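You operate a simulated robot arm through the tools that you are given. There is no shell and no other tool.

You are at the controls of a simulated two-armed robot. One attempt, no reset.

JOB
Hold the sliding probe on the top of the long steel bench steady with one hand and flip the red lever of the sliding probe the other way with the other.

It is judged by the outcome, as a careful person would: the job done as asked, and still so three seconds after it is handed in. It fails if anything else is knocked over, pushed out of place, dropped, spilled or broken.

ROBOT AND FRAMES
Two 6-joint arms with two-finger parallel grippers on one trunk, on a base that drives. Base frame: it is fixed to the floor where the robot stands at the start and does not move with it; the origin is under the middle of the robot, x ahead of it, y to its left, z up. Units: mm, degrees, N and s.
The left shoulder is at the start at [280, 185, 1005], the right one opposite. With the tool pointing down near the work surface each hand reaches from about 560 to 940 mm from the robot's upright axis, wherever it stands, measured 20 degrees to its own side. Places, roughly: red lever of the sliding probe [600, 200, 900]. Payload 1.57 kg a hand.
The TCP of each hand is the grasp point between the finger pads, 30 mm short of the fingertips. In the tool frame z runs along the fingers and y along their closing line. Largest opening 80 mm; finger width 17, thickness 12; the body of the gripper, 40 by 82 mm, starts 80 mm behind the TCP.
Orientation is that of the tool frame in the base frame, as [roll, pitch, yaw] about the fixed x, y, z axes, in that order (R = Rz(yaw) Ry(pitch) Rx(roll)). With the fingers straight down and closing along the base's y, the tool's x points along the base's -x, its y along +y and its z along -z.

CONTROLS
- The arms move only by the tool send_rows. It takes "left_moves", "right_moves" or both (then of equal length, played together; a hand with none holds still); each is a list of rows, each an object (a shift or turn left out is 0, a gripper value left out holds the last) with "delta_rot": the turn, a rotation vector about the tool's x, y, z in degrees, a list of three; "linear": the shift along the tool's x, y, z in mm, a list of three; "jaw": the finger opening in mm, from 0 to 80. In form: [{"delta_rot": [wx, wy, wz], "linear": [tx, ty, tz], "jaw": jaw}, ...]. A call has 1 to 20 rows; each row is the pose to reach, as a shift and turn from the pose commanded when the call began, along the tool's axes at that moment. Each row takes 0.2 s and may step no farther than 50 mm and 8.6 degrees from the row before; otherwise, or with a gripper value out of range, the whole call is refused. A pose out of reach is approached as far as the arm can. The call stops where the force on the tool passes 40 N (or 10 N more than at its start, if that is more) or the arm is blocked; 0.2 s more then pass. Each finger travels about 153 mm/s and halts on what it meets, pressing with about 36 N; the grip force reading is that of the motor and also rises with nothing between the fingers. The clock runs only during rows and for 0.2 s after the last one: add rows that repeat a pose to give the fingers time. It gives the time, the measured TCP pose, the force on the tool (base axes), the opening and the grip force at its end, in the units of the frame above (readings bear some noise), with the torque about the TCP (base axes, N m) and any sound that the robot's microphone picked up.
- Cameras (640 x 400 px; columns grow to the right, rows downward): "scene" is now at [230.5, 40.2, 1451.4]; the picture's right is [0.50, -0.86, 0.00], its down [-0.60, -0.35, -0.72] and it looks along [0.62, 0.36, -0.70] (base axes); focal length 289 px, centre (320, 200). "left" rides on the left gripper at [72, 7, -122] in its tool frame; the picture's right is [-0.09, 1.00, 0.00], its down [-0.84, -0.08, -0.54] and it looks along [-0.54, -0.05, 0.84] (tool axes); focal length 238 px, centre (320, 200). "right" rides on the right gripper at [72, -7, -122] in its tool frame; the picture's right is [0.09, 1.00, 0.00], its down [-0.84, 0.08, -0.54] and it looks along [-0.54, 0.05, 0.84] (tool axes); focal length 238 px, centre (320, 200). There is no depth. A picture from a camera that has moved, and an enlarged one, comes with that camera's place and axes in the base frame and with its lens.
- snapshot(camera): a new picture of that camera. It takes no simulated time.
- raise_lower(by): slides the trunk up (or, below 0, down) by that many mm; the arms and the scene camera ride with it, the base frame stays. It gives what a move gives, with no picture.
- base_move(legs): drives the robot by 1 to 6 legs, each [ahead, turn to the left] in mm and degrees, along the robot's own axes; the way and the turn of a leg run together, so that a leg with both is an arc; at most 1500 mm and 180 degrees a leg. The arms and the cameras ride along, it lands a little off, and it stops where it bumps. It gives what a move gives.
- pan_tilt(pan, tilt): turns the head with the scene camera to pan (to the left, within 86 degrees either way) and tilt (down, from -29 to 69), counted from straight ahead of the robot. It gives what a move gives.
- enlarge(camera, box): a new picture of the part [left, top, right, bottom] of that camera's present view, enlarged. It takes no simulated time.
- job_done(): hands the job in; it is judged then, once.

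Nothing tells you exact positions but the pictures and the camera data. Unless the task says otherwise, let go and move clear before handing in.

The tools are called after "Request:" as a command line: name --argument value ..., lists and objects as JSON in quotes. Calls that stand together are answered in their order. send_rows: Moves the arms, as the interface text tells. Its arguments: {"type":"object","properties":{"left_moves":{"type":"array"},"right_moves":{"type":"array"}},"required":[]} The other tools are called the same way: raise_lower (by) slides the trunk up or down; base_move (legs) drives the base; pan_tilt (pan, tilt) turns the head that bears the scene camera; snapshot (camera) takes a picture; enlarge (camera, box) takes an enlarged picture of a part of a camera's view; job_done () hands the job in.

At the start:

```text
clock: 0.0
left_ee_pos: [454.3, 369.0, 1160.2]
left_orientation: [180.0, 0.0, -179.6]
left_force: [0.0, 0.0, 0.1]
left_wrist_torque: [0.02, -0.02, -0.01]
left_finger_gap: 79.8
left_finger_force: 0.0
right_ee_pos: [627.8, -59.0, 1141.5]
right_orientation: [-180.0, 0.0, -179.7]
right_force: [-0.3, -1.0, 0.2]
right_wrist_torque: [-0.01, -0.02, -0.02]
right_finger_gap: 79.8
right_finger_force: 0.1
trunk travel left (down, up): [-700.0, 290.0]
robot x, y, heading: [1.2, 1.2, -0.1]
head pan, tilt: [30.1, 44.2]
```

scene: 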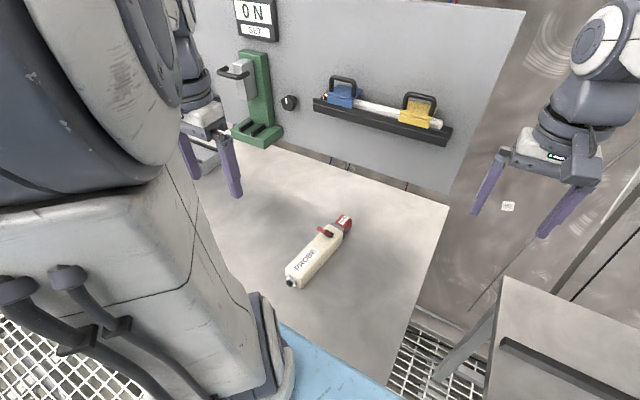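
right: 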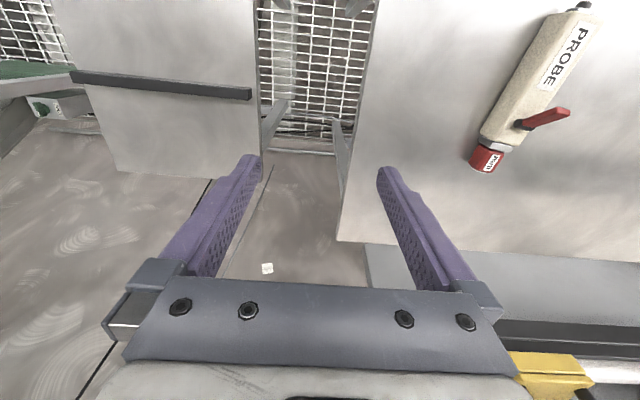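
left: 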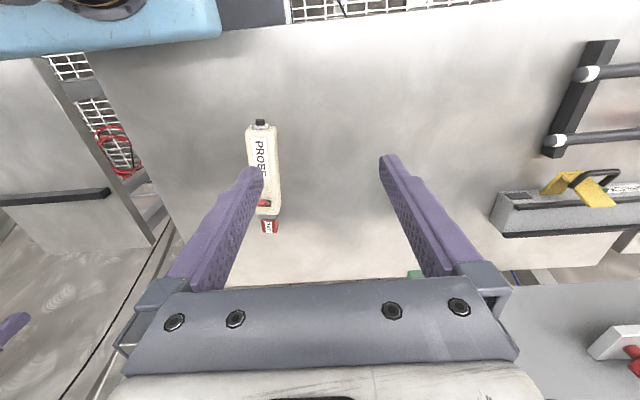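

I see the probe lying on the bench top, with its red lever near the far end. I'll take enlarged views to locate it precisely.

Request:
enlarge --camera "scene" --box '[270, 200, 370, 300]'

Request:
enlarge --camera "right" --box '[450, 0, 610, 190]'

Request:
enlarge --camera "left" --box '[210, 100, 330, 250]'

```text
4.00 times, centred on (320, 250) of scene
camera zoom: at [230.5, 40.2, 1451.4], right [0.5, -0.86, 0.0], down [-0.6, -0.35, -0.72], along [0.62, 0.36, -0.7], focal length 1156 px, centre (320, 0)
```

zoom: 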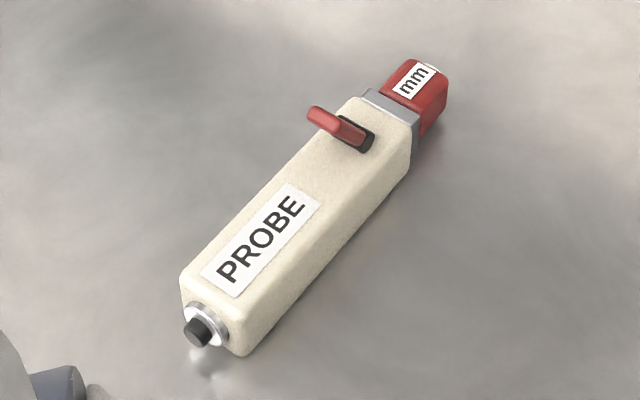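

```text
2.11 times, centred on (530, 95) of right
camera zoom: at [555.6, -66.6, 1263.7], right [-0.1, 1.0, 0.0], down [0.84, 0.08, 0.54], along [0.54, 0.05, -0.84], focal length 502 px, centre (-122, 421)
```

zoom: 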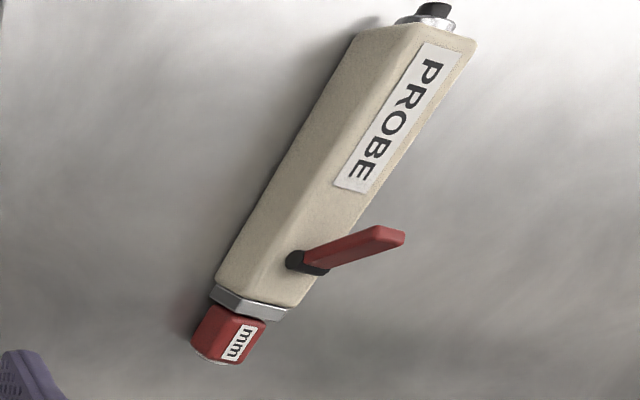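

```text
2.67 times, centred on (270, 175) of left
camera zoom: at [382.5, 374.6, 1284.0], right [0.09, 1.0, 0.0], down [0.84, -0.07, 0.54], along [0.54, -0.05, -0.84], focal length 636 px, centre (453, 267)
```

zoom: 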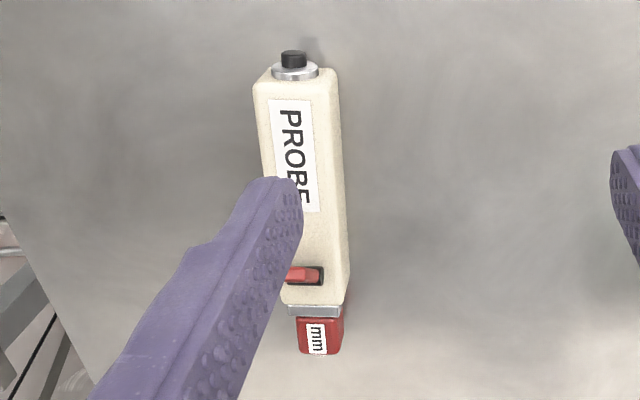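

The lever seems to be a toggle rising about 40 mm from the top of the body, leaning back toward the robot. I'll look around and move the head for a better view before moving the arms.

Request:
pan_tilt --pan 45 --tilt 35

Request:
snapshot --camera "scene"

Request:
pan_tilt --pan 0 --tilt 45

Request:
snapshot --camera "scene"

Request:
pan_tilt --pan 25 --tilt 52

Request:
snapshot --camera "scene"

```text
clock: 0.8
left_ee_pos: [453.9, 369.8, 1161.3]
left_orientation: [-180.0, 0.0, -179.8]
left_force: [0.3, -0.6, -0.4]
left_wrist_torque: [0.01, -0.01, 0.03]
left_finger_gap: 80.0
left_finger_force: 0.1
right_ee_pos: [628.6, -59.3, 1141.4]
right_orientation: [-179.9, -0.1, -179.8]
right_force: [0.0, 0.1, 0.4]
right_wrist_torque: [0.01, -0.03, -0.01]
right_finger_gap: 79.7
right_finger_force: 0.0
trunk travel left (down, up): [-700.0, 290.0]
robot x, y, heading: [1.9, -1.4, 0.3]
head pan, tilt: [45.0, 35.0]
```

```text
taken
camera scene: at [221.9, 61.3, 1465.1], right [0.71, -0.71, 0.0], down [-0.41, -0.41, -0.82], along [0.58, 0.58, -0.57], focal length 289 px, centre (320, 200)
```

scene: 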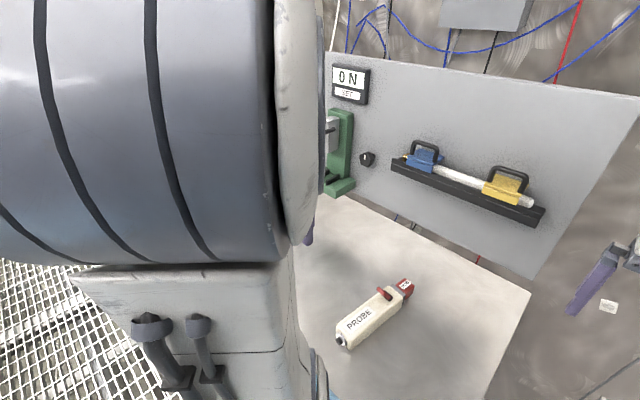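

```text
clock: 1.9
left_ee_pos: [453.3, 369.2, 1161.2]
left_orientation: [-180.0, 0.1, -179.7]
left_force: [0.5, -0.2, 0.5]
left_wrist_torque: [0.0, 0.0, 0.0]
left_finger_gap: 79.8
left_finger_force: 0.1
right_ee_pos: [628.6, -58.7, 1141.2]
right_orientation: [-179.9, 0.0, -179.7]
right_force: [-1.2, 0.2, 0.0]
right_wrist_torque: [0.02, -0.05, 0.03]
right_finger_gap: 79.9
right_finger_force: 0.1
trunk travel left (down, up): [-700.0, 290.0]
robot x, y, heading: [3.5, 1.4, -0.0]
head pan, tilt: [0.0, 45.0]
```

```text
taken
camera scene: at [240.9, -0.9, 1450.3], right [0.0, -1.0, 0.0], down [-0.71, 0.0, -0.71], along [0.71, 0.0, -0.71], focal length 289 px, centre (320, 200)
```

scene: 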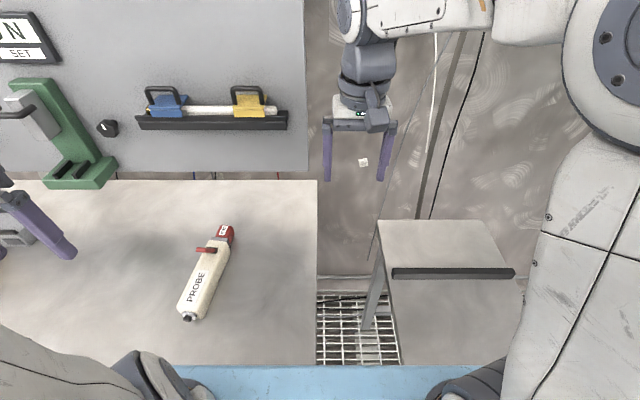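

```text
clock: 2.8
left_ee_pos: [455.6, 369.2, 1160.9]
left_orientation: [-180.0, -0.1, -179.7]
left_force: [0.2, -0.8, 0.4]
left_wrist_torque: [0.02, 0.0, 0.0]
left_finger_gap: 80.1
left_finger_force: 0.0
right_ee_pos: [629.2, -59.0, 1141.7]
right_orientation: [-180.0, 0.0, -179.8]
right_force: [0.1, 0.1, -0.6]
right_wrist_torque: [0.0, 0.0, 0.0]
right_finger_gap: 80.0
right_finger_force: 0.0
trunk travel left (down, up): [-700.0, 290.0]
robot x, y, heading: [1.1, 0.2, -0.0]
head pan, tilt: [25.0, 52.0]
```

```text
taken
camera scene: at [227.7, 30.7, 1440.8], right [0.42, -0.91, 0.0], down [-0.71, -0.33, -0.62], along [0.56, 0.26, -0.79], focal length 289 px, centre (320, 200)
```

scene: 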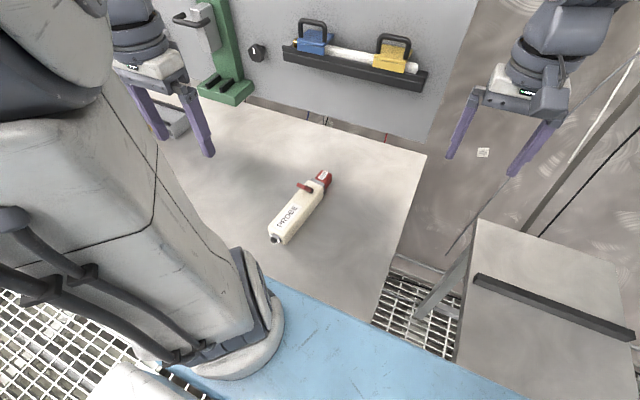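

The bench spans x of about 400–900. I'll bring the left hand over the line of the probe for a centred wrist-camera view.

Request:
send_rows --left_moves '[{"linear": [0, -31, 0]}, {"linear": [0, -62, 0]}, {"linear": [0, -93, 0]}, {"linear": [0, -124, 0]}, {"linear": [0, -124, 0]}]'

Request:
snapshot --camera "left"

Request:
pan_tilt --pan 0 --tilt 45

Request:
enlarge --camera "scene" --box '[150, 215, 260, 330]'

```text
clock: 4.0
left_ee_pos: [490.7, 256.4, 1153.1]
left_orientation: [-179.9, -0.2, -179.6]
left_force: [-0.2, -0.4, -0.1]
left_wrist_torque: [0.01, 0.0, 0.01]
left_finger_gap: 80.0
left_finger_force: 0.1
left hand out of reach, approached as far as the arm can: row 2, 3, 4, 5
right_ee_pos: [629.1, -58.7, 1140.6]
right_orientation: [-179.9, -0.1, -179.7]
right_force: [0.3, -0.2, -1.1]
right_wrist_torque: [0.0, -0.02, 0.01]
right_finger_gap: 80.0
right_finger_force: 0.1
trunk travel left (down, up): [-700.0, 290.0]
robot x, y, heading: [0.4, -2.4, 0.1]
head pan, tilt: [25.0, 52.0]
```

```text
taken
camera left: at [419.6, 262.3, 1277.2], right [0.09, 1.0, 0.0], down [0.84, -0.07, 0.54], along [0.54, -0.05, -0.84], focal length 238 px, centre (320, 200)
```

left: 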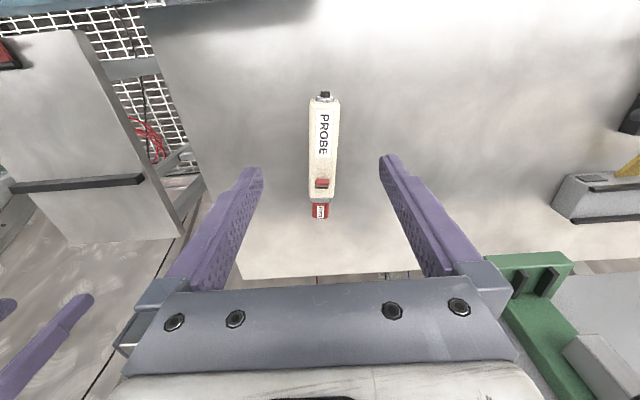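

```text
clock: 4.9
left_ee_pos: [490.6, 256.2, 1155.4]
left_orientation: [179.9, -0.1, -179.7]
left_force: [0.4, 0.0, 0.1]
left_wrist_torque: [0.01, -0.04, 0.0]
left_finger_gap: 79.8
left_finger_force: 0.1
right_ee_pos: [629.4, -59.4, 1141.8]
right_orientation: [-180.0, 0.1, -179.8]
right_force: [0.1, 0.3, 0.9]
right_wrist_torque: [0.02, -0.01, 0.03]
right_finger_gap: 80.0
right_finger_force: 0.0
trunk travel left (down, up): [-700.0, 290.0]
robot x, y, heading: [0.9, 1.8, 0.0]
head pan, tilt: [0.0, 45.0]
```

```text
3.48 times, centred on (205, 272) of scene
camera zoom: at [240.9, -0.9, 1450.3], right [0.0, -1.0, 0.0], down [-0.71, 0.0, -0.71], along [0.71, 0.0, -0.71], focal length 1005 px, centre (720, -52)
```

zoom: 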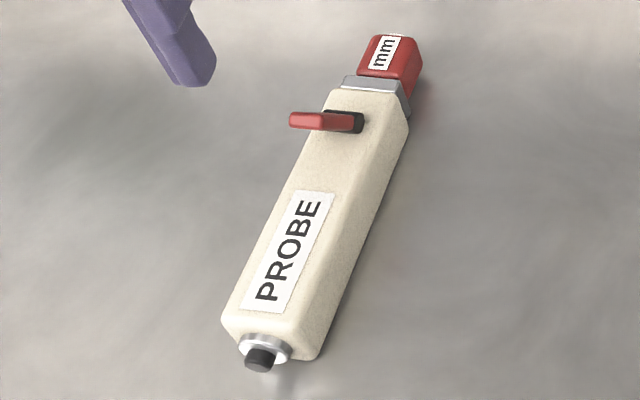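

Request:
enlarge --camera "left" --box '[280, 80, 370, 230]'

Request:
enlarge --camera "left" --box '[300, 165, 345, 195]'

Request:
enlarge --camera "right" --box '[460, 80, 590, 180]'

```text
2.67 times, centred on (325, 155) of left
camera zoom: at [419.1, 262.4, 1277.9], right [0.09, 1.0, 0.0], down [0.84, -0.07, 0.54], along [0.54, -0.05, -0.84], focal length 636 px, centre (307, 320)
```

zoom: 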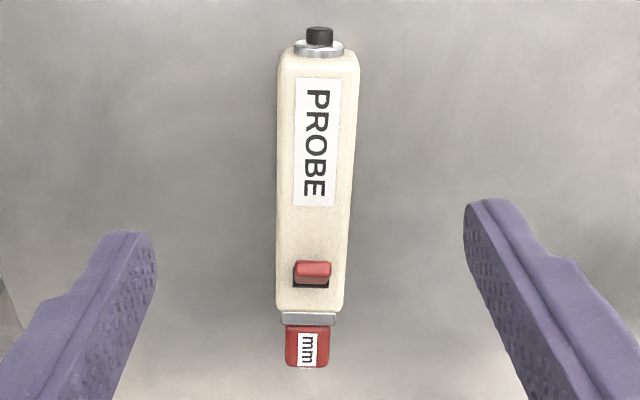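

```text
13.33 times, centred on (322, 180) of left
camera zoom: at [419.1, 262.4, 1277.9], right [0.09, 1.0, 0.0], down [0.84, -0.07, 0.54], along [0.54, -0.05, -0.84], focal length 3178 px, centre (287, 467)
```

zoom: 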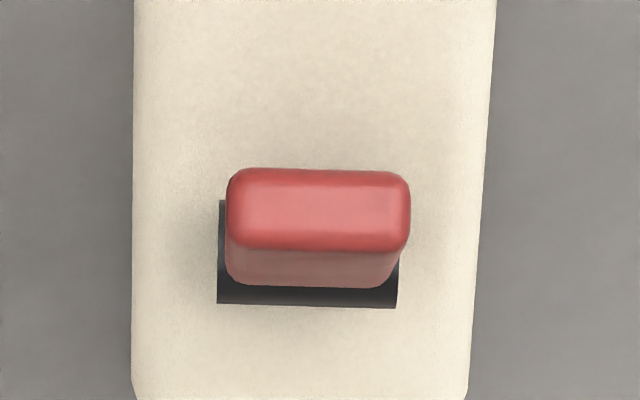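

```text
4.00 times, centred on (525, 130) of right
camera zoom: at [555.6, -66.6, 1263.7], right [-0.1, 1.0, 0.0], down [0.84, 0.08, 0.54], along [0.54, 0.05, -0.84], focal length 953 px, centre (-500, 480)
```

zoom: 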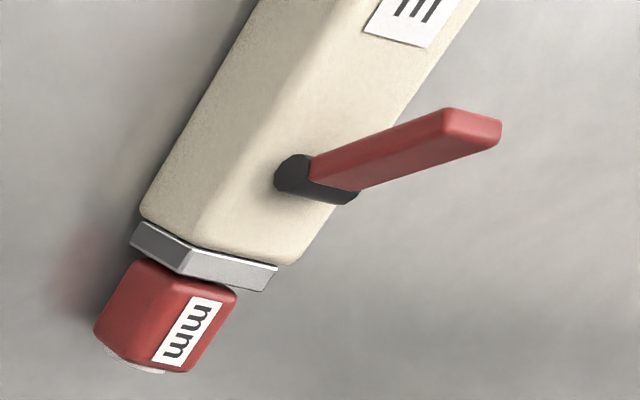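

The probe body runs from about (486, 261) to (643, 242), about 44 mm wide, with its top near z 905 and the bench near z 862. The lever is a wide paddle, pivot about (624, 246, 905) and tip about (596, 248, 948), leaning toward the plunger end, so it has to go toward the red end. The left arm is at its inner reach limit, so I'll back off a little first.

Request:
base_move --legs '[[-75, 0]]'

Request:
snapshot --camera "scene"

Request:
snapshot --camera "right"

Request:
snapshot --camera "left"

```text
clock: 5.9
left_ee_pos: [415.1, 255.4, 1156.0]
left_orientation: [-179.9, -0.1, -179.8]
left_force: [0.3, 0.0, -1.0]
left_wrist_torque: [-0.02, -0.03, -0.01]
left_finger_gap: 79.8
left_finger_force: 0.1
right_ee_pos: [553.2, -58.9, 1139.6]
right_orientation: [180.0, -0.1, -179.6]
right_force: [0.5, 0.2, 0.1]
right_wrist_torque: [0.01, 0.02, -0.01]
right_finger_gap: 79.8
right_finger_force: 0.1
trunk travel left (down, up): [-700.0, 290.0]
robot x, y, heading: [-77.8, -1.2, 0.1]
head pan, tilt: [0.0, 45.0]
```

```text
taken
camera scene: at [165.2, -1.0, 1450.2], right [0.0, -1.0, 0.0], down [-0.71, 0.0, -0.71], along [0.71, 0.0, -0.71], focal length 289 px, centre (320, 200)
```

scene: 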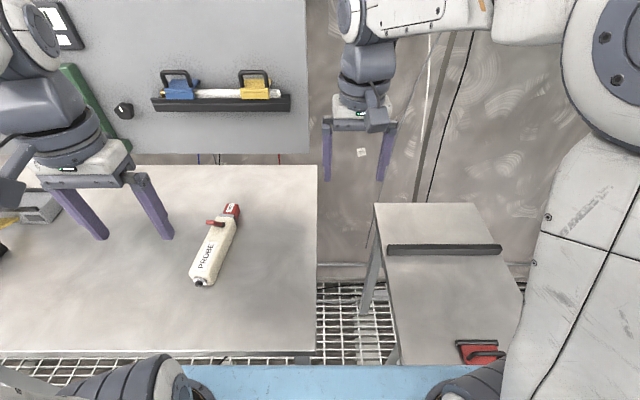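

```text
taken
camera right: at [479.8, -66.6, 1263.5], right [-0.1, 1.0, 0.0], down [0.84, 0.08, 0.54], along [0.54, 0.05, -0.84], focal length 238 px, centre (320, 200)
```

right: 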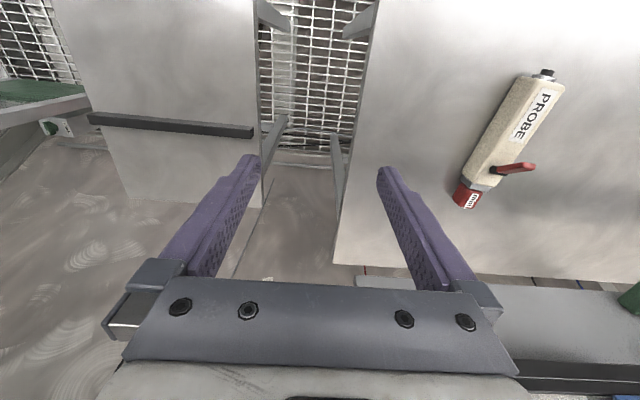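

```text
taken
camera left: at [343.3, 262.5, 1277.6], right [0.09, 1.0, 0.0], down [0.84, -0.07, 0.54], along [0.54, -0.05, -0.84], focal length 238 px, centre (320, 200)
```

left: 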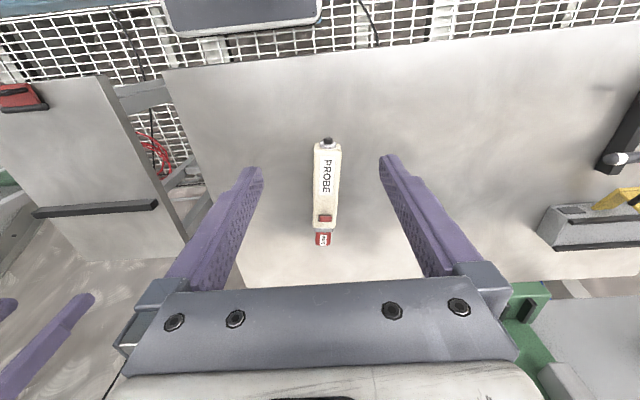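

Backed off fine. Next I'll bring the left hand forward and partway down toward the rear half of the probe, and check that the commanded and measured poses agree.

Request:
send_rows --left_moves '[{"linear": [-20, 0, 20], "delta_rot": [0, 0, 2]}, {"linear": [-40, 2, 45], "delta_rot": [0, 0, 4]}, {"linear": [-55, 4, 76], "delta_rot": [0, 0, 7]}, {"linear": [-55, 4, 76], "delta_rot": [0, 0, 7]}]'

Request:
snapshot --camera "left"

```text
clock: 6.9
left_ee_pos: [470.2, 260.2, 1077.0]
left_orientation: [-179.9, -0.1, 173.3]
left_force: [-0.4, 0.8, 1.0]
left_wrist_torque: [0.0, 0.0, -0.01]
left_finger_gap: 80.1
left_finger_force: 0.0
right_ee_pos: [552.4, -58.8, 1141.6]
right_orientation: [-179.9, 0.0, -179.6]
right_force: [0.3, 0.0, 0.4]
right_wrist_torque: [0.0, 0.0, -0.03]
right_finger_gap: 80.0
right_finger_force: 0.1
trunk travel left (down, up): [-700.0, 290.0]
robot x, y, heading: [-75.4, 2.5, 0.1]
head pan, tilt: [0.0, 45.0]
```

```text
taken
camera left: at [399.5, 275.4, 1200.5], right [0.21, 0.98, 0.0], down [0.82, -0.17, 0.54], along [0.53, -0.11, -0.84], focal length 238 px, centre (320, 200)
```

left: 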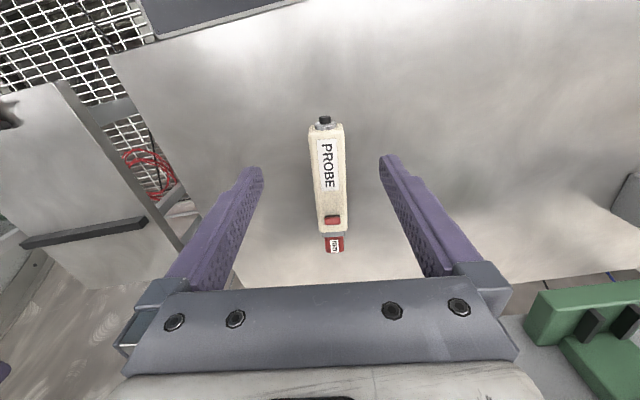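

Request:
send_rows --left_moves '[{"linear": [-17, 0.8, 30]}, {"linear": [-34, 1.6, 61]}, {"linear": [-50, 2.4, 92]}, {"linear": [-50, 2.4, 92]}]'

Request:
enlarge --camera "left" --box '[220, 80, 420, 280]'

Request:
pan_tilt --pan 22 --tilt 45

Request:
snapshot --camera "scene"

```text
clock: 7.9
left_ee_pos: [520.4, 258.7, 985.7]
left_orientation: [180.0, -0.2, 173.4]
left_force: [0.6, -1.0, 1.0]
left_wrist_torque: [0.01, 0.01, -0.01]
left_finger_gap: 80.2
left_finger_force: 0.0
right_ee_pos: [555.1, -58.4, 1142.2]
right_orientation: [-180.0, 0.0, -179.7]
right_force: [0.3, 0.7, -0.1]
right_wrist_torque: [-0.01, 0.04, 0.0]
right_finger_gap: 80.1
right_finger_force: 0.0
trunk travel left (down, up): [-700.0, 290.0]
robot x, y, heading: [-77.6, 2.0, 0.0]
head pan, tilt: [0.0, 45.0]
```

```text
2.00 times, centred on (320, 180) of left
camera zoom: at [449.8, 272.7, 1109.0], right [0.21, 0.98, 0.0], down [0.82, -0.17, 0.54], along [0.53, -0.11, -0.84], focal length 477 px, centre (320, 240)
```

zoom: 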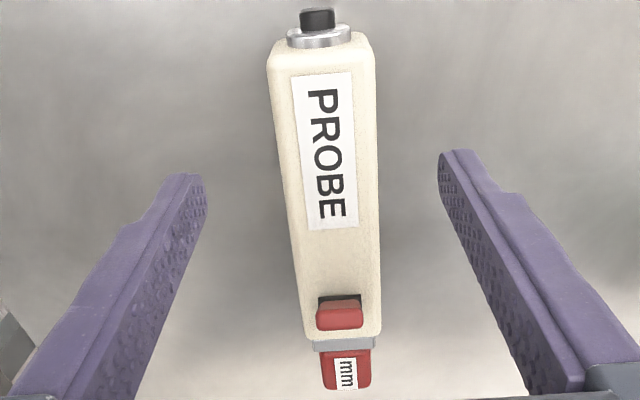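

```text
clock: 8.8
left_ee_pos: [520.7, 257.6, 987.0]
left_orientation: [179.9, 0.0, 173.2]
left_force: [-0.1, -0.2, -0.2]
left_wrist_torque: [-0.02, 0.02, 0.0]
left_finger_gap: 79.7
left_finger_force: 0.1
right_ee_pos: [552.2, -58.8, 1141.4]
right_orientation: [-180.0, 0.0, -179.6]
right_force: [-0.3, -0.6, 0.3]
right_wrist_torque: [0.0, -0.01, -0.03]
right_finger_gap: 80.0
right_finger_force: 0.1
trunk travel left (down, up): [-700.0, 290.0]
robot x, y, heading: [-72.4, 1.1, 0.0]
head pan, tilt: [22.0, 45.0]
```

```text
taken
camera scene: at [158.8, 29.5, 1450.3], right [0.37, -0.93, 0.0], down [-0.66, -0.26, -0.71], along [0.66, 0.26, -0.71], focal length 289 px, centre (320, 200)
```

scene: 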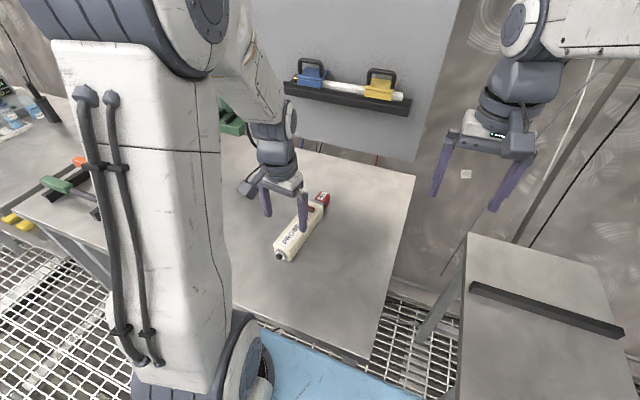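

The left hand is aligned with the probe to within about 1°, with a 3.5 mm sideways offset that I'll correct. Now I'll descend around the body to grip it, fingertips staying about 10 mm above the bench.

Request:
send_rows --left_moves '[{"linear": [0, 3.5, 20]}, {"linear": [0, 3.5, 42]}, {"linear": [0, 3.5, 62]}, {"linear": [0, 3.5, 76]}, {"linear": [0, 3.5, 84]}, {"linear": [0, 3.5, 84]}]'

Request:
snapshot --camera "left"

Request:
enlarge --camera "scene" --box '[220, 120, 370, 280]'

Request:
enlarge --camera "right" --box '[420, 0, 640, 220]'

```text
clock: 10.2
left_ee_pos: [520.7, 261.5, 903.5]
left_orientation: [-179.9, -0.1, 173.3]
left_force: [0.0, -0.4, -0.3]
left_wrist_torque: [-0.02, -0.03, 0.0]
left_finger_gap: 80.0
left_finger_force: 0.0
right_ee_pos: [552.5, -58.0, 1141.1]
right_orientation: [-180.0, 0.1, -179.6]
right_force: [1.3, -0.1, 0.1]
right_wrist_torque: [0.02, 0.02, -0.02]
right_finger_gap: 79.9
right_finger_force: 0.1
trunk travel left (down, up): [-700.0, 290.0]
robot x, y, heading: [-75.7, -1.1, 0.0]
head pan, tilt: [22.0, 45.0]
```

```text
taken
camera left: at [449.6, 275.6, 1025.6], right [0.21, 0.98, 0.0], down [0.82, -0.17, 0.54], along [0.53, -0.11, -0.84], focal length 238 px, centre (320, 200)
```

left: 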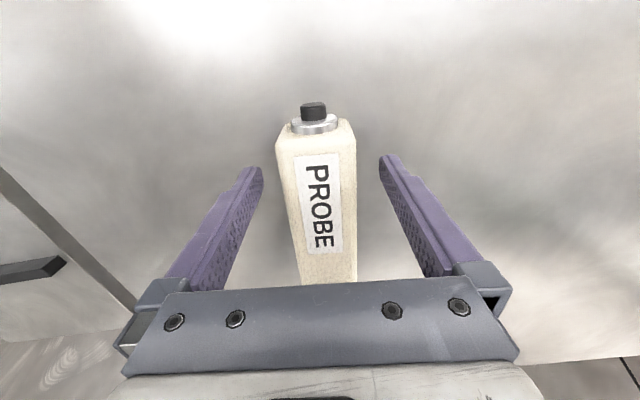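

```text
2.50 times, centred on (295, 200) of scene
camera zoom: at [158.8, 29.5, 1450.3], right [0.37, -0.93, 0.0], down [-0.66, -0.27, -0.71], along [0.66, 0.27, -0.71], focal length 722 px, centre (382, 200)
```

zoom: 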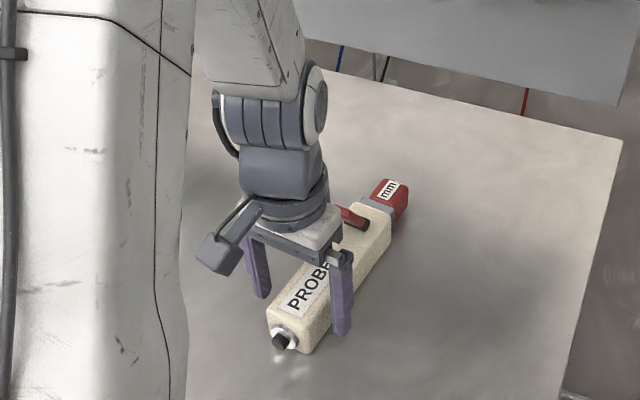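

```text
1.82 times, centred on (530, 110) of right
camera zoom: at [479.4, -66.5, 1263.7], right [-0.1, 1.0, 0.0], down [0.84, 0.08, 0.54], along [0.54, 0.05, -0.84], focal length 433 px, centre (-62, 364)
```

zoom: 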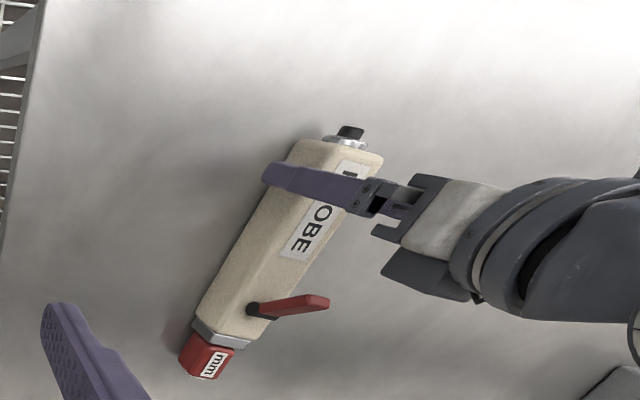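

The fingers straddle the body evenly. Closing the left gripper to hold the probe.

Request:
send_rows --left_moves '[{"jaw": 60}, {"jaw": 50}, {"jaw": 40}, {"jaw": 30}, {"jaw": 30}]'

Request:
snapshot --camera "left"

Request:
enlarge --camera "right" --box '[480, 50, 640, 210]'

```text
clock: 11.4
left_ee_pos: [520.1, 260.7, 903.0]
left_orientation: [-180.0, -0.2, 173.2]
left_force: [-0.1, -0.8, -0.1]
left_wrist_torque: [-0.01, 0.04, -0.13]
left_finger_gap: 47.6
left_finger_force: 35.6
right_ee_pos: [552.3, -59.4, 1142.2]
right_orientation: [179.9, 0.1, -179.6]
right_force: [-0.1, 0.0, 0.4]
right_wrist_torque: [0.02, 0.01, -0.01]
right_finger_gap: 79.9
right_finger_force: 0.1
trunk travel left (down, up): [-700.0, 290.0]
robot x, y, heading: [-78.2, 2.5, 0.2]
head pan, tilt: [22.0, 45.0]
```

```text
taken
camera left: at [449.6, 275.6, 1025.8], right [0.21, 0.98, 0.0], down [0.82, -0.17, 0.54], along [0.53, -0.11, -0.84], focal length 238 px, centre (320, 200)
```

left: 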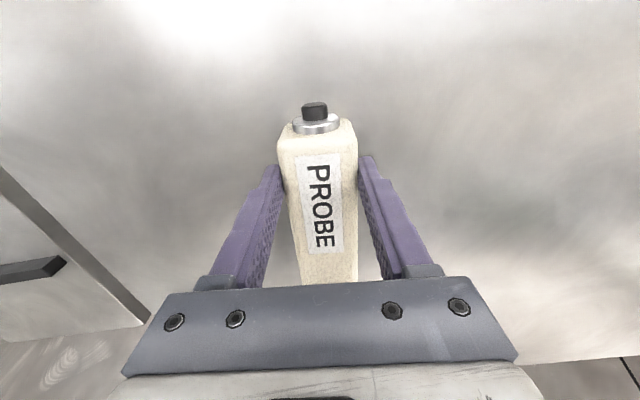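

```text
2.50 times, centred on (560, 130) of right
camera zoom: at [479.4, -66.6, 1263.7], right [-0.1, 1.0, 0.0], down [0.84, 0.08, 0.54], along [0.54, 0.05, -0.84], focal length 596 px, centre (-280, 375)
```

zoom: 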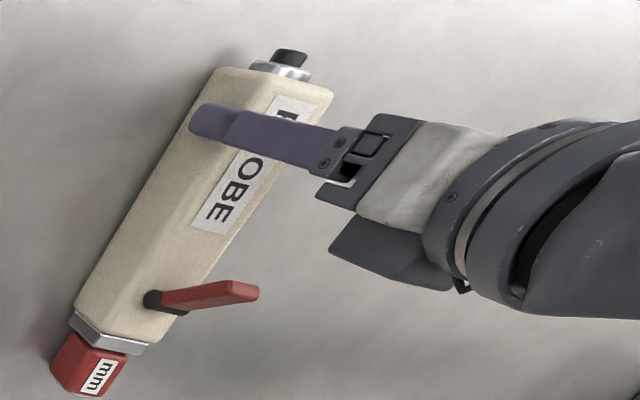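

The left hand now holds the probe firmly at a gap of 47.6 mm. Next I'll bring the right hand, closed and tilted 50° so its wrist stays on the -y side, to a staging pose short of the lever.

Request:
send_rows --right_moves '[{"linear": [-3, 27, 11], "delta_rot": [-7, 0, 0], "jaw": 40}, {"linear": [-6, 54, 23], "delta_rot": [-14, 0, 0], "jaw": 0}, {"linear": [-9, 81, 35], "delta_rot": [-21, 0, 0], "jaw": 0}, {"linear": [-12, 108, 46], "delta_rot": [-28, 0, 0], "jaw": 0}, {"linear": [-15, 135, 58], "delta_rot": [-35, 0, 0], "jaw": 0}, {"linear": [-18, 162, 69], "delta_rot": [-42, 0, 0], "jaw": 0}, {"linear": [-21, 189, 81], "delta_rot": [-50, 0, 0], "jaw": 0}, {"linear": [-21, 189, 81], "delta_rot": [-50, 0, 0], "jaw": 0}]'

Request:
snapshot --camera "scene"

Request:
snapshot --camera "right"

```text
clock: 13.2
left_ee_pos: [520.9, 260.9, 901.9]
left_orientation: [-179.9, -0.1, 173.3]
left_force: [-0.2, 0.3, 0.0]
left_wrist_torque: [0.06, 0.18, -0.07]
left_finger_gap: 47.6
left_finger_force: 36.1
right_ee_pos: [572.5, 130.6, 1060.9]
right_orientation: [129.9, 0.0, -179.7]
right_force: [-0.1, 0.3, -0.1]
right_wrist_torque: [-0.02, -0.02, 0.0]
right_finger_gap: 0.0
right_finger_force: 21.0
trunk travel left (down, up): [-700.0, 290.0]
robot x, y, heading: [-75.0, 0.4, -0.1]
head pan, tilt: [22.0, 45.0]
```

```text
taken
camera scene: at [158.8, 29.5, 1450.3], right [0.37, -0.93, 0.0], down [-0.66, -0.27, -0.71], along [0.66, 0.26, -0.71], focal length 289 px, centre (320, 200)
```

scene: 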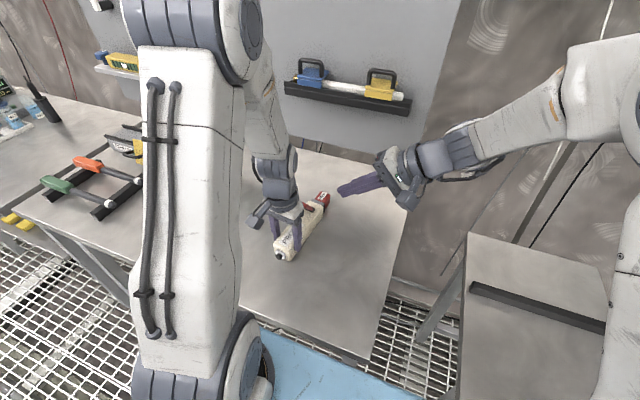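

```text
taken
camera right: at [499.7, 31.4, 1133.9], right [-0.1, 0.64, 0.76], down [0.84, -0.36, 0.41], along [0.54, 0.68, -0.5], focal length 238 px, centre (320, 200)
```

right: 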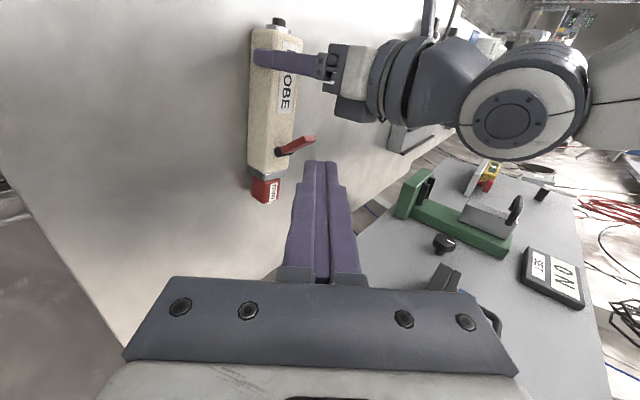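

The lever tip projects where I predicted, so the geometry is confirmed. I'll slide the right fingers in beside the lever's plunger-side face, stopping partway to check clearance.

Request:
send_rows --right_moves '[{"linear": [0, -6, 30]}, {"linear": [0, -12, 60]}, {"linear": [0, -17.7, 90]}, {"linear": [0, -17.7, 112]}, {"linear": [0, -17.7, 112]}]'

Request:
enlarge --camera "right" --box '[200, 20, 440, 220]'

Request:
enlarge --camera "scene" --box '[230, 130, 430, 280]'

```text
clock: 14.4
left_ee_pos: [521.1, 261.8, 903.1]
left_orientation: [-180.0, -0.2, 173.3]
left_force: [-0.4, -0.7, 0.4]
left_wrist_torque: [0.02, 0.13, -0.04]
left_finger_gap: 47.6
left_finger_force: 35.5
right_ee_pos: [571.3, 204.1, 975.3]
right_orientation: [129.9, 0.0, -179.7]
right_force: [0.5, -0.4, -0.4]
right_wrist_torque: [0.02, 0.01, -0.01]
right_finger_gap: 0.0
right_finger_force: 21.2
trunk travel left (down, up): [-700.0, 290.0]
robot x, y, heading: [-78.1, -0.9, -0.1]
head pan, tilt: [22.0, 45.0]
```

```text
2.00 times, centred on (320, 120) of right
camera zoom: at [499.2, 106.1, 1048.2], right [-0.1, 0.64, 0.76], down [0.84, -0.36, 0.41], along [0.54, 0.68, -0.5], focal length 477 px, centre (320, 360)
```

zoom: 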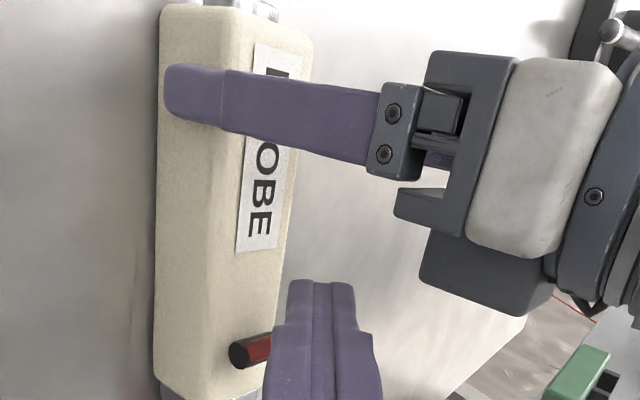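

```text
2.67 times, centred on (330, 205) of scene
camera zoom: at [158.8, 29.5, 1450.3], right [0.37, -0.93, 0.0], down [-0.66, -0.27, -0.71], along [0.66, 0.26, -0.71], focal length 770 px, centre (293, 187)
```

zoom: 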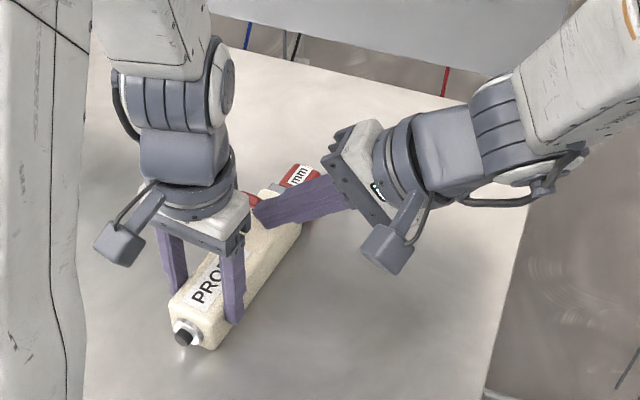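

Clearance is good on both sides. Completing the approach.

Request:
send_rows --right_moves '[{"linear": [0, 0, 13]}, {"linear": [0, 0, 26]}, {"linear": [0, 0, 38]}, {"linear": [0, 0, 38]}]'

Request:
enlarge --camera "right" --box '[200, 20, 440, 220]'

Request:
enlarge --camera "scene" --box '[260, 160, 360, 260]'

Request:
enlarge --camera "left" --box '[220, 200, 420, 300]'

```text
clock: 15.4
left_ee_pos: [520.1, 261.2, 903.0]
left_orientation: [-180.0, -0.1, 173.3]
left_force: [-0.1, -0.9, -1.0]
left_wrist_torque: [0.01, -0.03, -0.12]
left_finger_gap: 47.6
left_finger_force: 35.9
right_ee_pos: [570.0, 232.6, 950.9]
right_orientation: [130.0, 0.0, -179.7]
right_force: [0.1, -0.7, -0.3]
right_wrist_torque: [-0.01, 0.01, 0.01]
right_finger_gap: 0.0
right_finger_force: 21.3
trunk travel left (down, up): [-700.0, 290.0]
robot x, y, heading: [-75.0, -0.9, -0.2]
head pan, tilt: [22.0, 45.0]
```

```text
2.00 times, centred on (320, 120) of right
camera zoom: at [498.8, 134.9, 1024.3], right [-0.1, 0.64, 0.76], down [0.84, -0.36, 0.41], along [0.54, 0.68, -0.5], focal length 477 px, centre (320, 360)
```

zoom: 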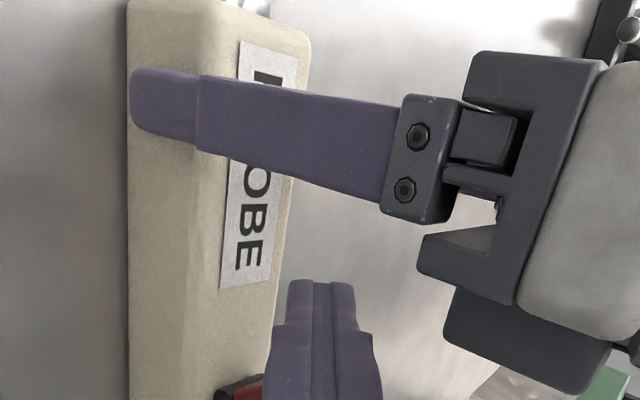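

```text
4.00 times, centred on (310, 210) of scene
camera zoom: at [158.8, 29.5, 1450.3], right [0.37, -0.93, 0.0], down [-0.66, -0.27, -0.71], along [0.66, 0.26, -0.71], focal length 1156 px, centre (360, 160)
```

zoom: 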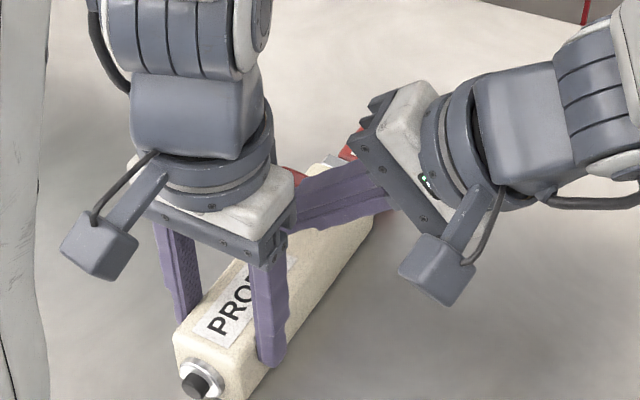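

```text
3.20 times, centred on (320, 250) of left
camera zoom: at [449.7, 275.6, 1025.8], right [0.21, 0.98, 0.0], down [0.82, -0.17, 0.54], along [0.53, -0.11, -0.84], focal length 763 px, centre (320, 40)
```

zoom: 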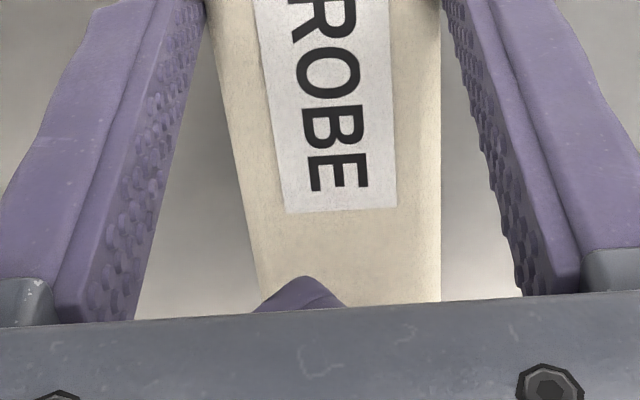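

Fingers are behind the lever. Now I'll push gently toward the red end in small steps, watching forces.

Request:
send_rows --right_moves '[{"linear": [-5, -0.4, -0.5]}, {"linear": [-10, -0.8, -0.9]}, {"linear": [-15, -1.2, -1.4]}, {"linear": [-20, -1.5, -1.8]}, {"linear": [-25, -1.9, -2.3]}, {"linear": [-25, -1.9, -2.3]}]'

Request:
enlarge --camera "scene" --box '[260, 160, 360, 260]'

Request:
snapshot --camera "right"

```text
clock: 16.8
left_ee_pos: [520.2, 262.2, 903.7]
left_orientation: [-180.0, -0.1, 173.4]
left_force: [5.0, 0.7, -0.5]
left_wrist_torque: [0.19, -0.11, 0.19]
left_finger_gap: 47.6
left_finger_force: 36.1
right_ee_pos: [595.6, 231.3, 949.9]
right_orientation: [130.0, 0.1, -179.8]
right_force: [-3.0, 0.7, 4.0]
right_wrist_torque: [0.01, -0.04, 0.03]
right_finger_gap: 0.0
right_finger_force: 21.4
trunk travel left (down, up): [-700.0, 290.0]
robot x, y, heading: [-79.5, 0.4, -0.1]
head pan, tilt: [22.0, 45.0]
```

```text
4.00 times, centred on (310, 210) of scene
camera zoom: at [158.8, 29.6, 1450.4], right [0.37, -0.93, 0.0], down [-0.66, -0.27, -0.71], along [0.66, 0.27, -0.71], focal length 1156 px, centre (360, 160)
```

zoom: 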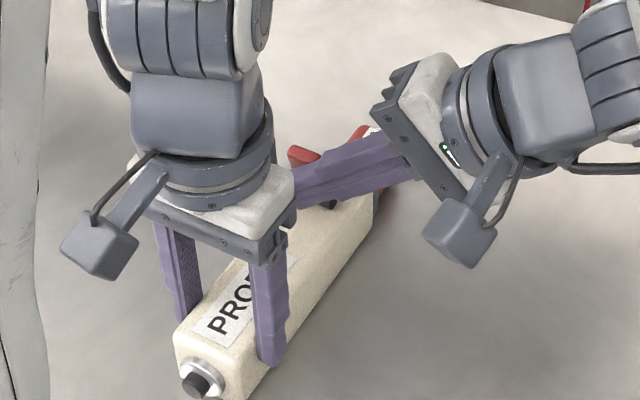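

```text
taken
camera right: at [524.5, 132.5, 1024.2], right [-0.1, 0.64, 0.76], down [0.84, -0.36, 0.41], along [0.54, 0.68, -0.5], focal length 238 px, centre (320, 200)
```

right: 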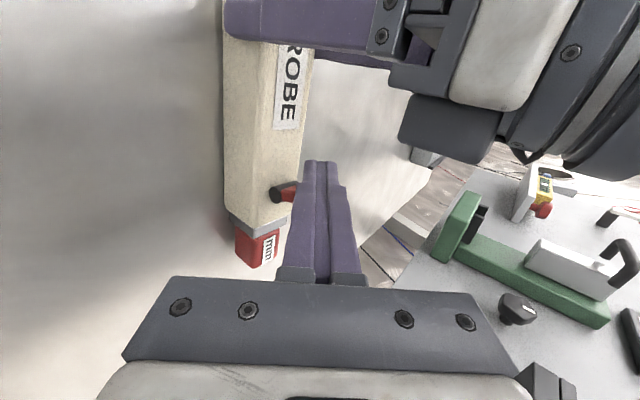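

Contact at about 5 N and the lever is starting to swing. Continuing.

Request:
send_rows --right_moves '[{"linear": [-4, -0.3, -0.4]}, {"linear": [-8, -0.6, -0.7]}, {"linear": [-12, -0.9, -1.1]}, {"linear": [-16, -1.2, -1.5]}, {"linear": [-20, -1.5, -1.8]}, {"linear": [-20, -1.5, -1.8]}]'

Request:
enlarge --camera "scene" --box '[260, 160, 360, 260]'

Request:
snapshot --camera "right"

```text
clock: 18.2
left_ee_pos: [520.5, 259.8, 903.2]
left_orientation: [179.9, 0.0, 173.2]
left_force: [2.4, -0.3, 3.6]
left_wrist_torque: [-0.02, -0.85, 0.05]
left_finger_gap: 47.7
left_finger_force: 36.0
right_ee_pos: [615.7, 227.9, 949.1]
right_orientation: [130.0, 0.0, -179.7]
right_force: [0.0, 0.1, -0.1]
right_wrist_torque: [0.02, 0.0, -0.01]
right_finger_gap: 0.0
right_finger_force: 21.1
trunk travel left (down, up): [-700.0, 290.0]
robot x, y, heading: [-76.0, -1.0, -0.1]
head pan, tilt: [22.0, 45.0]
```

```text
4.00 times, centred on (310, 210) of scene
camera zoom: at [158.7, 29.5, 1450.4], right [0.37, -0.93, 0.0], down [-0.66, -0.27, -0.71], along [0.66, 0.26, -0.71], focal length 1156 px, centre (360, 160)
```

zoom: 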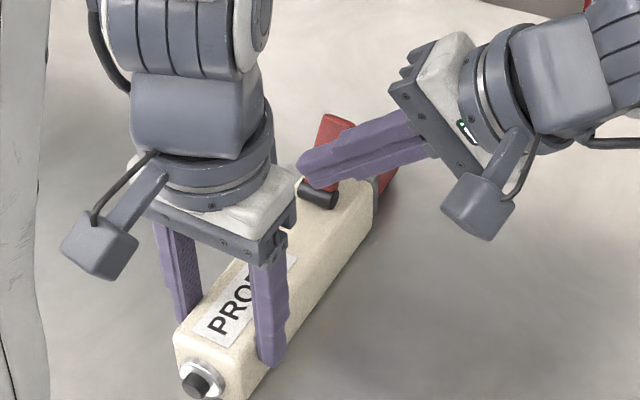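

```text
taken
camera right: at [544.6, 129.7, 1024.0], right [-0.1, 0.64, 0.76], down [0.84, -0.36, 0.41], along [0.54, 0.68, -0.5], focal length 238 px, centre (320, 200)
```

right: 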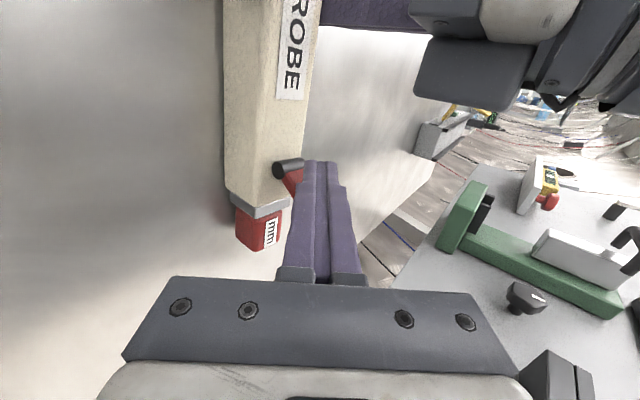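

The contact force dropped to zero, which suggests the lever snapped past centre. I'll nudge a few mm more to confirm it's seated.

Request:
send_rows --right_moves '[{"linear": [-3, -0.2, -0.3]}, {"linear": [-6, -0.4, -0.5]}, {"linear": [-8, -0.6, -0.7]}, {"linear": [-8, -0.6, -0.7]}]'

Request:
enlarge --camera "scene" --box '[260, 160, 360, 260]'

```text
clock: 19.2
left_ee_pos: [521.1, 259.9, 902.5]
left_orientation: [179.9, -0.1, 173.3]
left_force: [3.7, -0.4, 3.1]
left_wrist_torque: [-0.03, -0.86, -0.03]
left_finger_gap: 47.7
left_finger_force: 35.8
right_ee_pos: [624.9, 226.9, 950.8]
right_orientation: [130.1, 0.0, -179.7]
right_force: [0.1, 1.0, 0.0]
right_wrist_torque: [-0.04, 0.01, -0.02]
right_finger_gap: 0.0
right_finger_force: 21.5
trunk travel left (down, up): [-700.0, 290.0]
robot x, y, heading: [-75.9, -1.8, -0.0]
head pan, tilt: [22.0, 45.0]
```

```text
4.00 times, centred on (310, 210) of scene
camera zoom: at [158.7, 29.5, 1450.3], right [0.37, -0.93, 0.0], down [-0.66, -0.27, -0.71], along [0.66, 0.27, -0.71], focal length 1156 px, centre (360, 160)
```

zoom: 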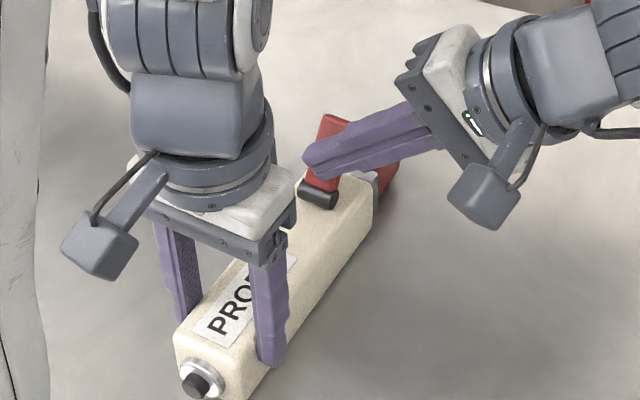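

No contact force and the lever didn't move further, so it is at its far stop. Retracting the right hand along its fingers.

Request:
send_rows --right_moves '[{"linear": [5, 0, -5]}, {"linear": [5, 0, -30]}, {"linear": [5, 4, -65]}, {"linear": [5, 10, -105]}, {"linear": [5, 15, -145]}, {"linear": [5, 15, -145]}]'

Request:
enlarge --camera "scene" --box '[260, 160, 360, 260]'

Request:
enlarge --camera "right" --box '[180, 0, 400, 220]'

```text
clock: 20.6
left_ee_pos: [519.5, 259.8, 903.5]
left_orientation: [-179.9, 0.0, 173.2]
left_force: [-0.6, -1.5, 4.2]
left_wrist_torque: [-0.02, -0.72, -0.13]
left_finger_gap: 47.6
left_finger_force: 36.0
right_ee_pos: [619.3, 125.9, 1055.0]
right_orientation: [130.0, 0.1, -179.6]
right_force: [0.6, -0.1, -0.3]
right_wrist_torque: [-0.02, -0.02, 0.02]
right_finger_gap: 0.0
right_finger_force: 21.2
trunk travel left (down, up): [-700.0, 290.0]
robot x, y, heading: [-76.8, 3.5, -0.1]
head pan, tilt: [22.0, 45.0]
```

```text
4.00 times, centred on (310, 210) of scene
camera zoom: at [158.5, 29.4, 1450.4], right [0.37, -0.93, 0.0], down [-0.66, -0.27, -0.71], along [0.66, 0.27, -0.71], focal length 1156 px, centre (360, 160)
```

zoom: 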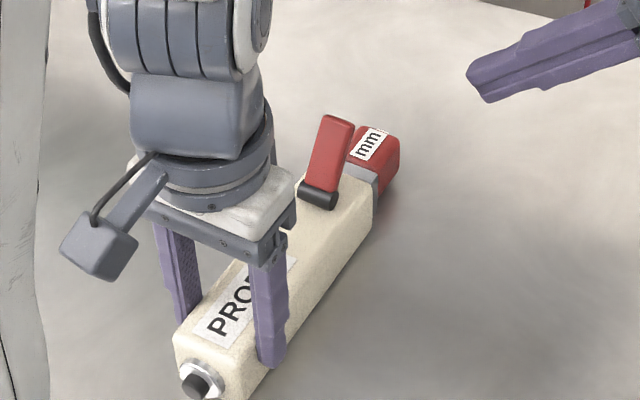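

```text
1.82 times, centred on (290, 110) of right
camera zoom: at [546.6, 26.6, 1129.6], right [-0.1, 0.64, 0.76], down [0.84, -0.36, 0.41], along [0.54, 0.68, -0.5], focal length 433 px, centre (374, 364)
```

zoom: 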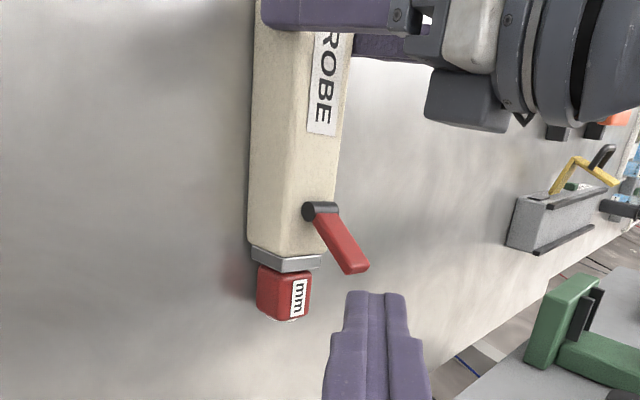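

The lever now leans toward the red end and stayed there after I let go. Now I'll release the probe with the left hand and rise straight up.

Request:
send_rows --left_moves '[{"jaw": 50}, {"jaw": 60}, {"jaw": 72}, {"jaw": 80}, {"jaw": 80}]'

Request:
snapshot --camera "left"

```text
clock: 21.8
left_ee_pos: [520.7, 261.2, 902.2]
left_orientation: [179.9, -0.2, 173.3]
left_force: [0.3, -0.4, -0.8]
left_wrist_torque: [-0.01, 0.0, 0.02]
left_finger_gap: 79.8
left_finger_force: 0.0
right_ee_pos: [619.5, 125.9, 1056.0]
right_orientation: [129.9, 0.0, -179.7]
right_force: [0.5, 0.8, -0.1]
right_wrist_torque: [-0.02, 0.0, -0.01]
right_finger_gap: 0.0
right_finger_force: 21.2
trunk travel left (down, up): [-700.0, 290.0]
robot x, y, heading: [-77.0, 1.6, -0.3]
head pan, tilt: [22.0, 45.0]
```

```text
taken
camera left: at [449.7, 275.7, 1025.9], right [0.21, 0.98, 0.0], down [0.82, -0.17, 0.54], along [0.53, -0.11, -0.84], focal length 238 px, centre (320, 200)
```

left: 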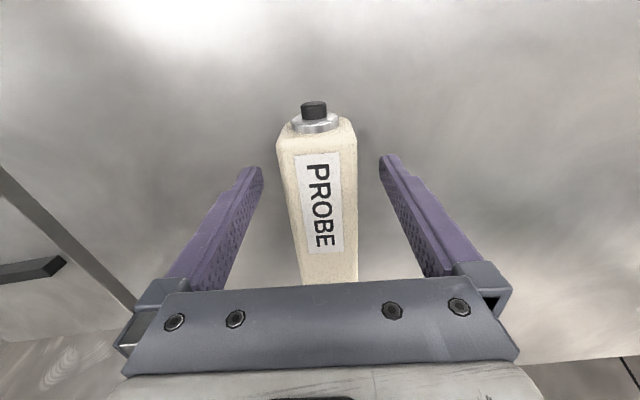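

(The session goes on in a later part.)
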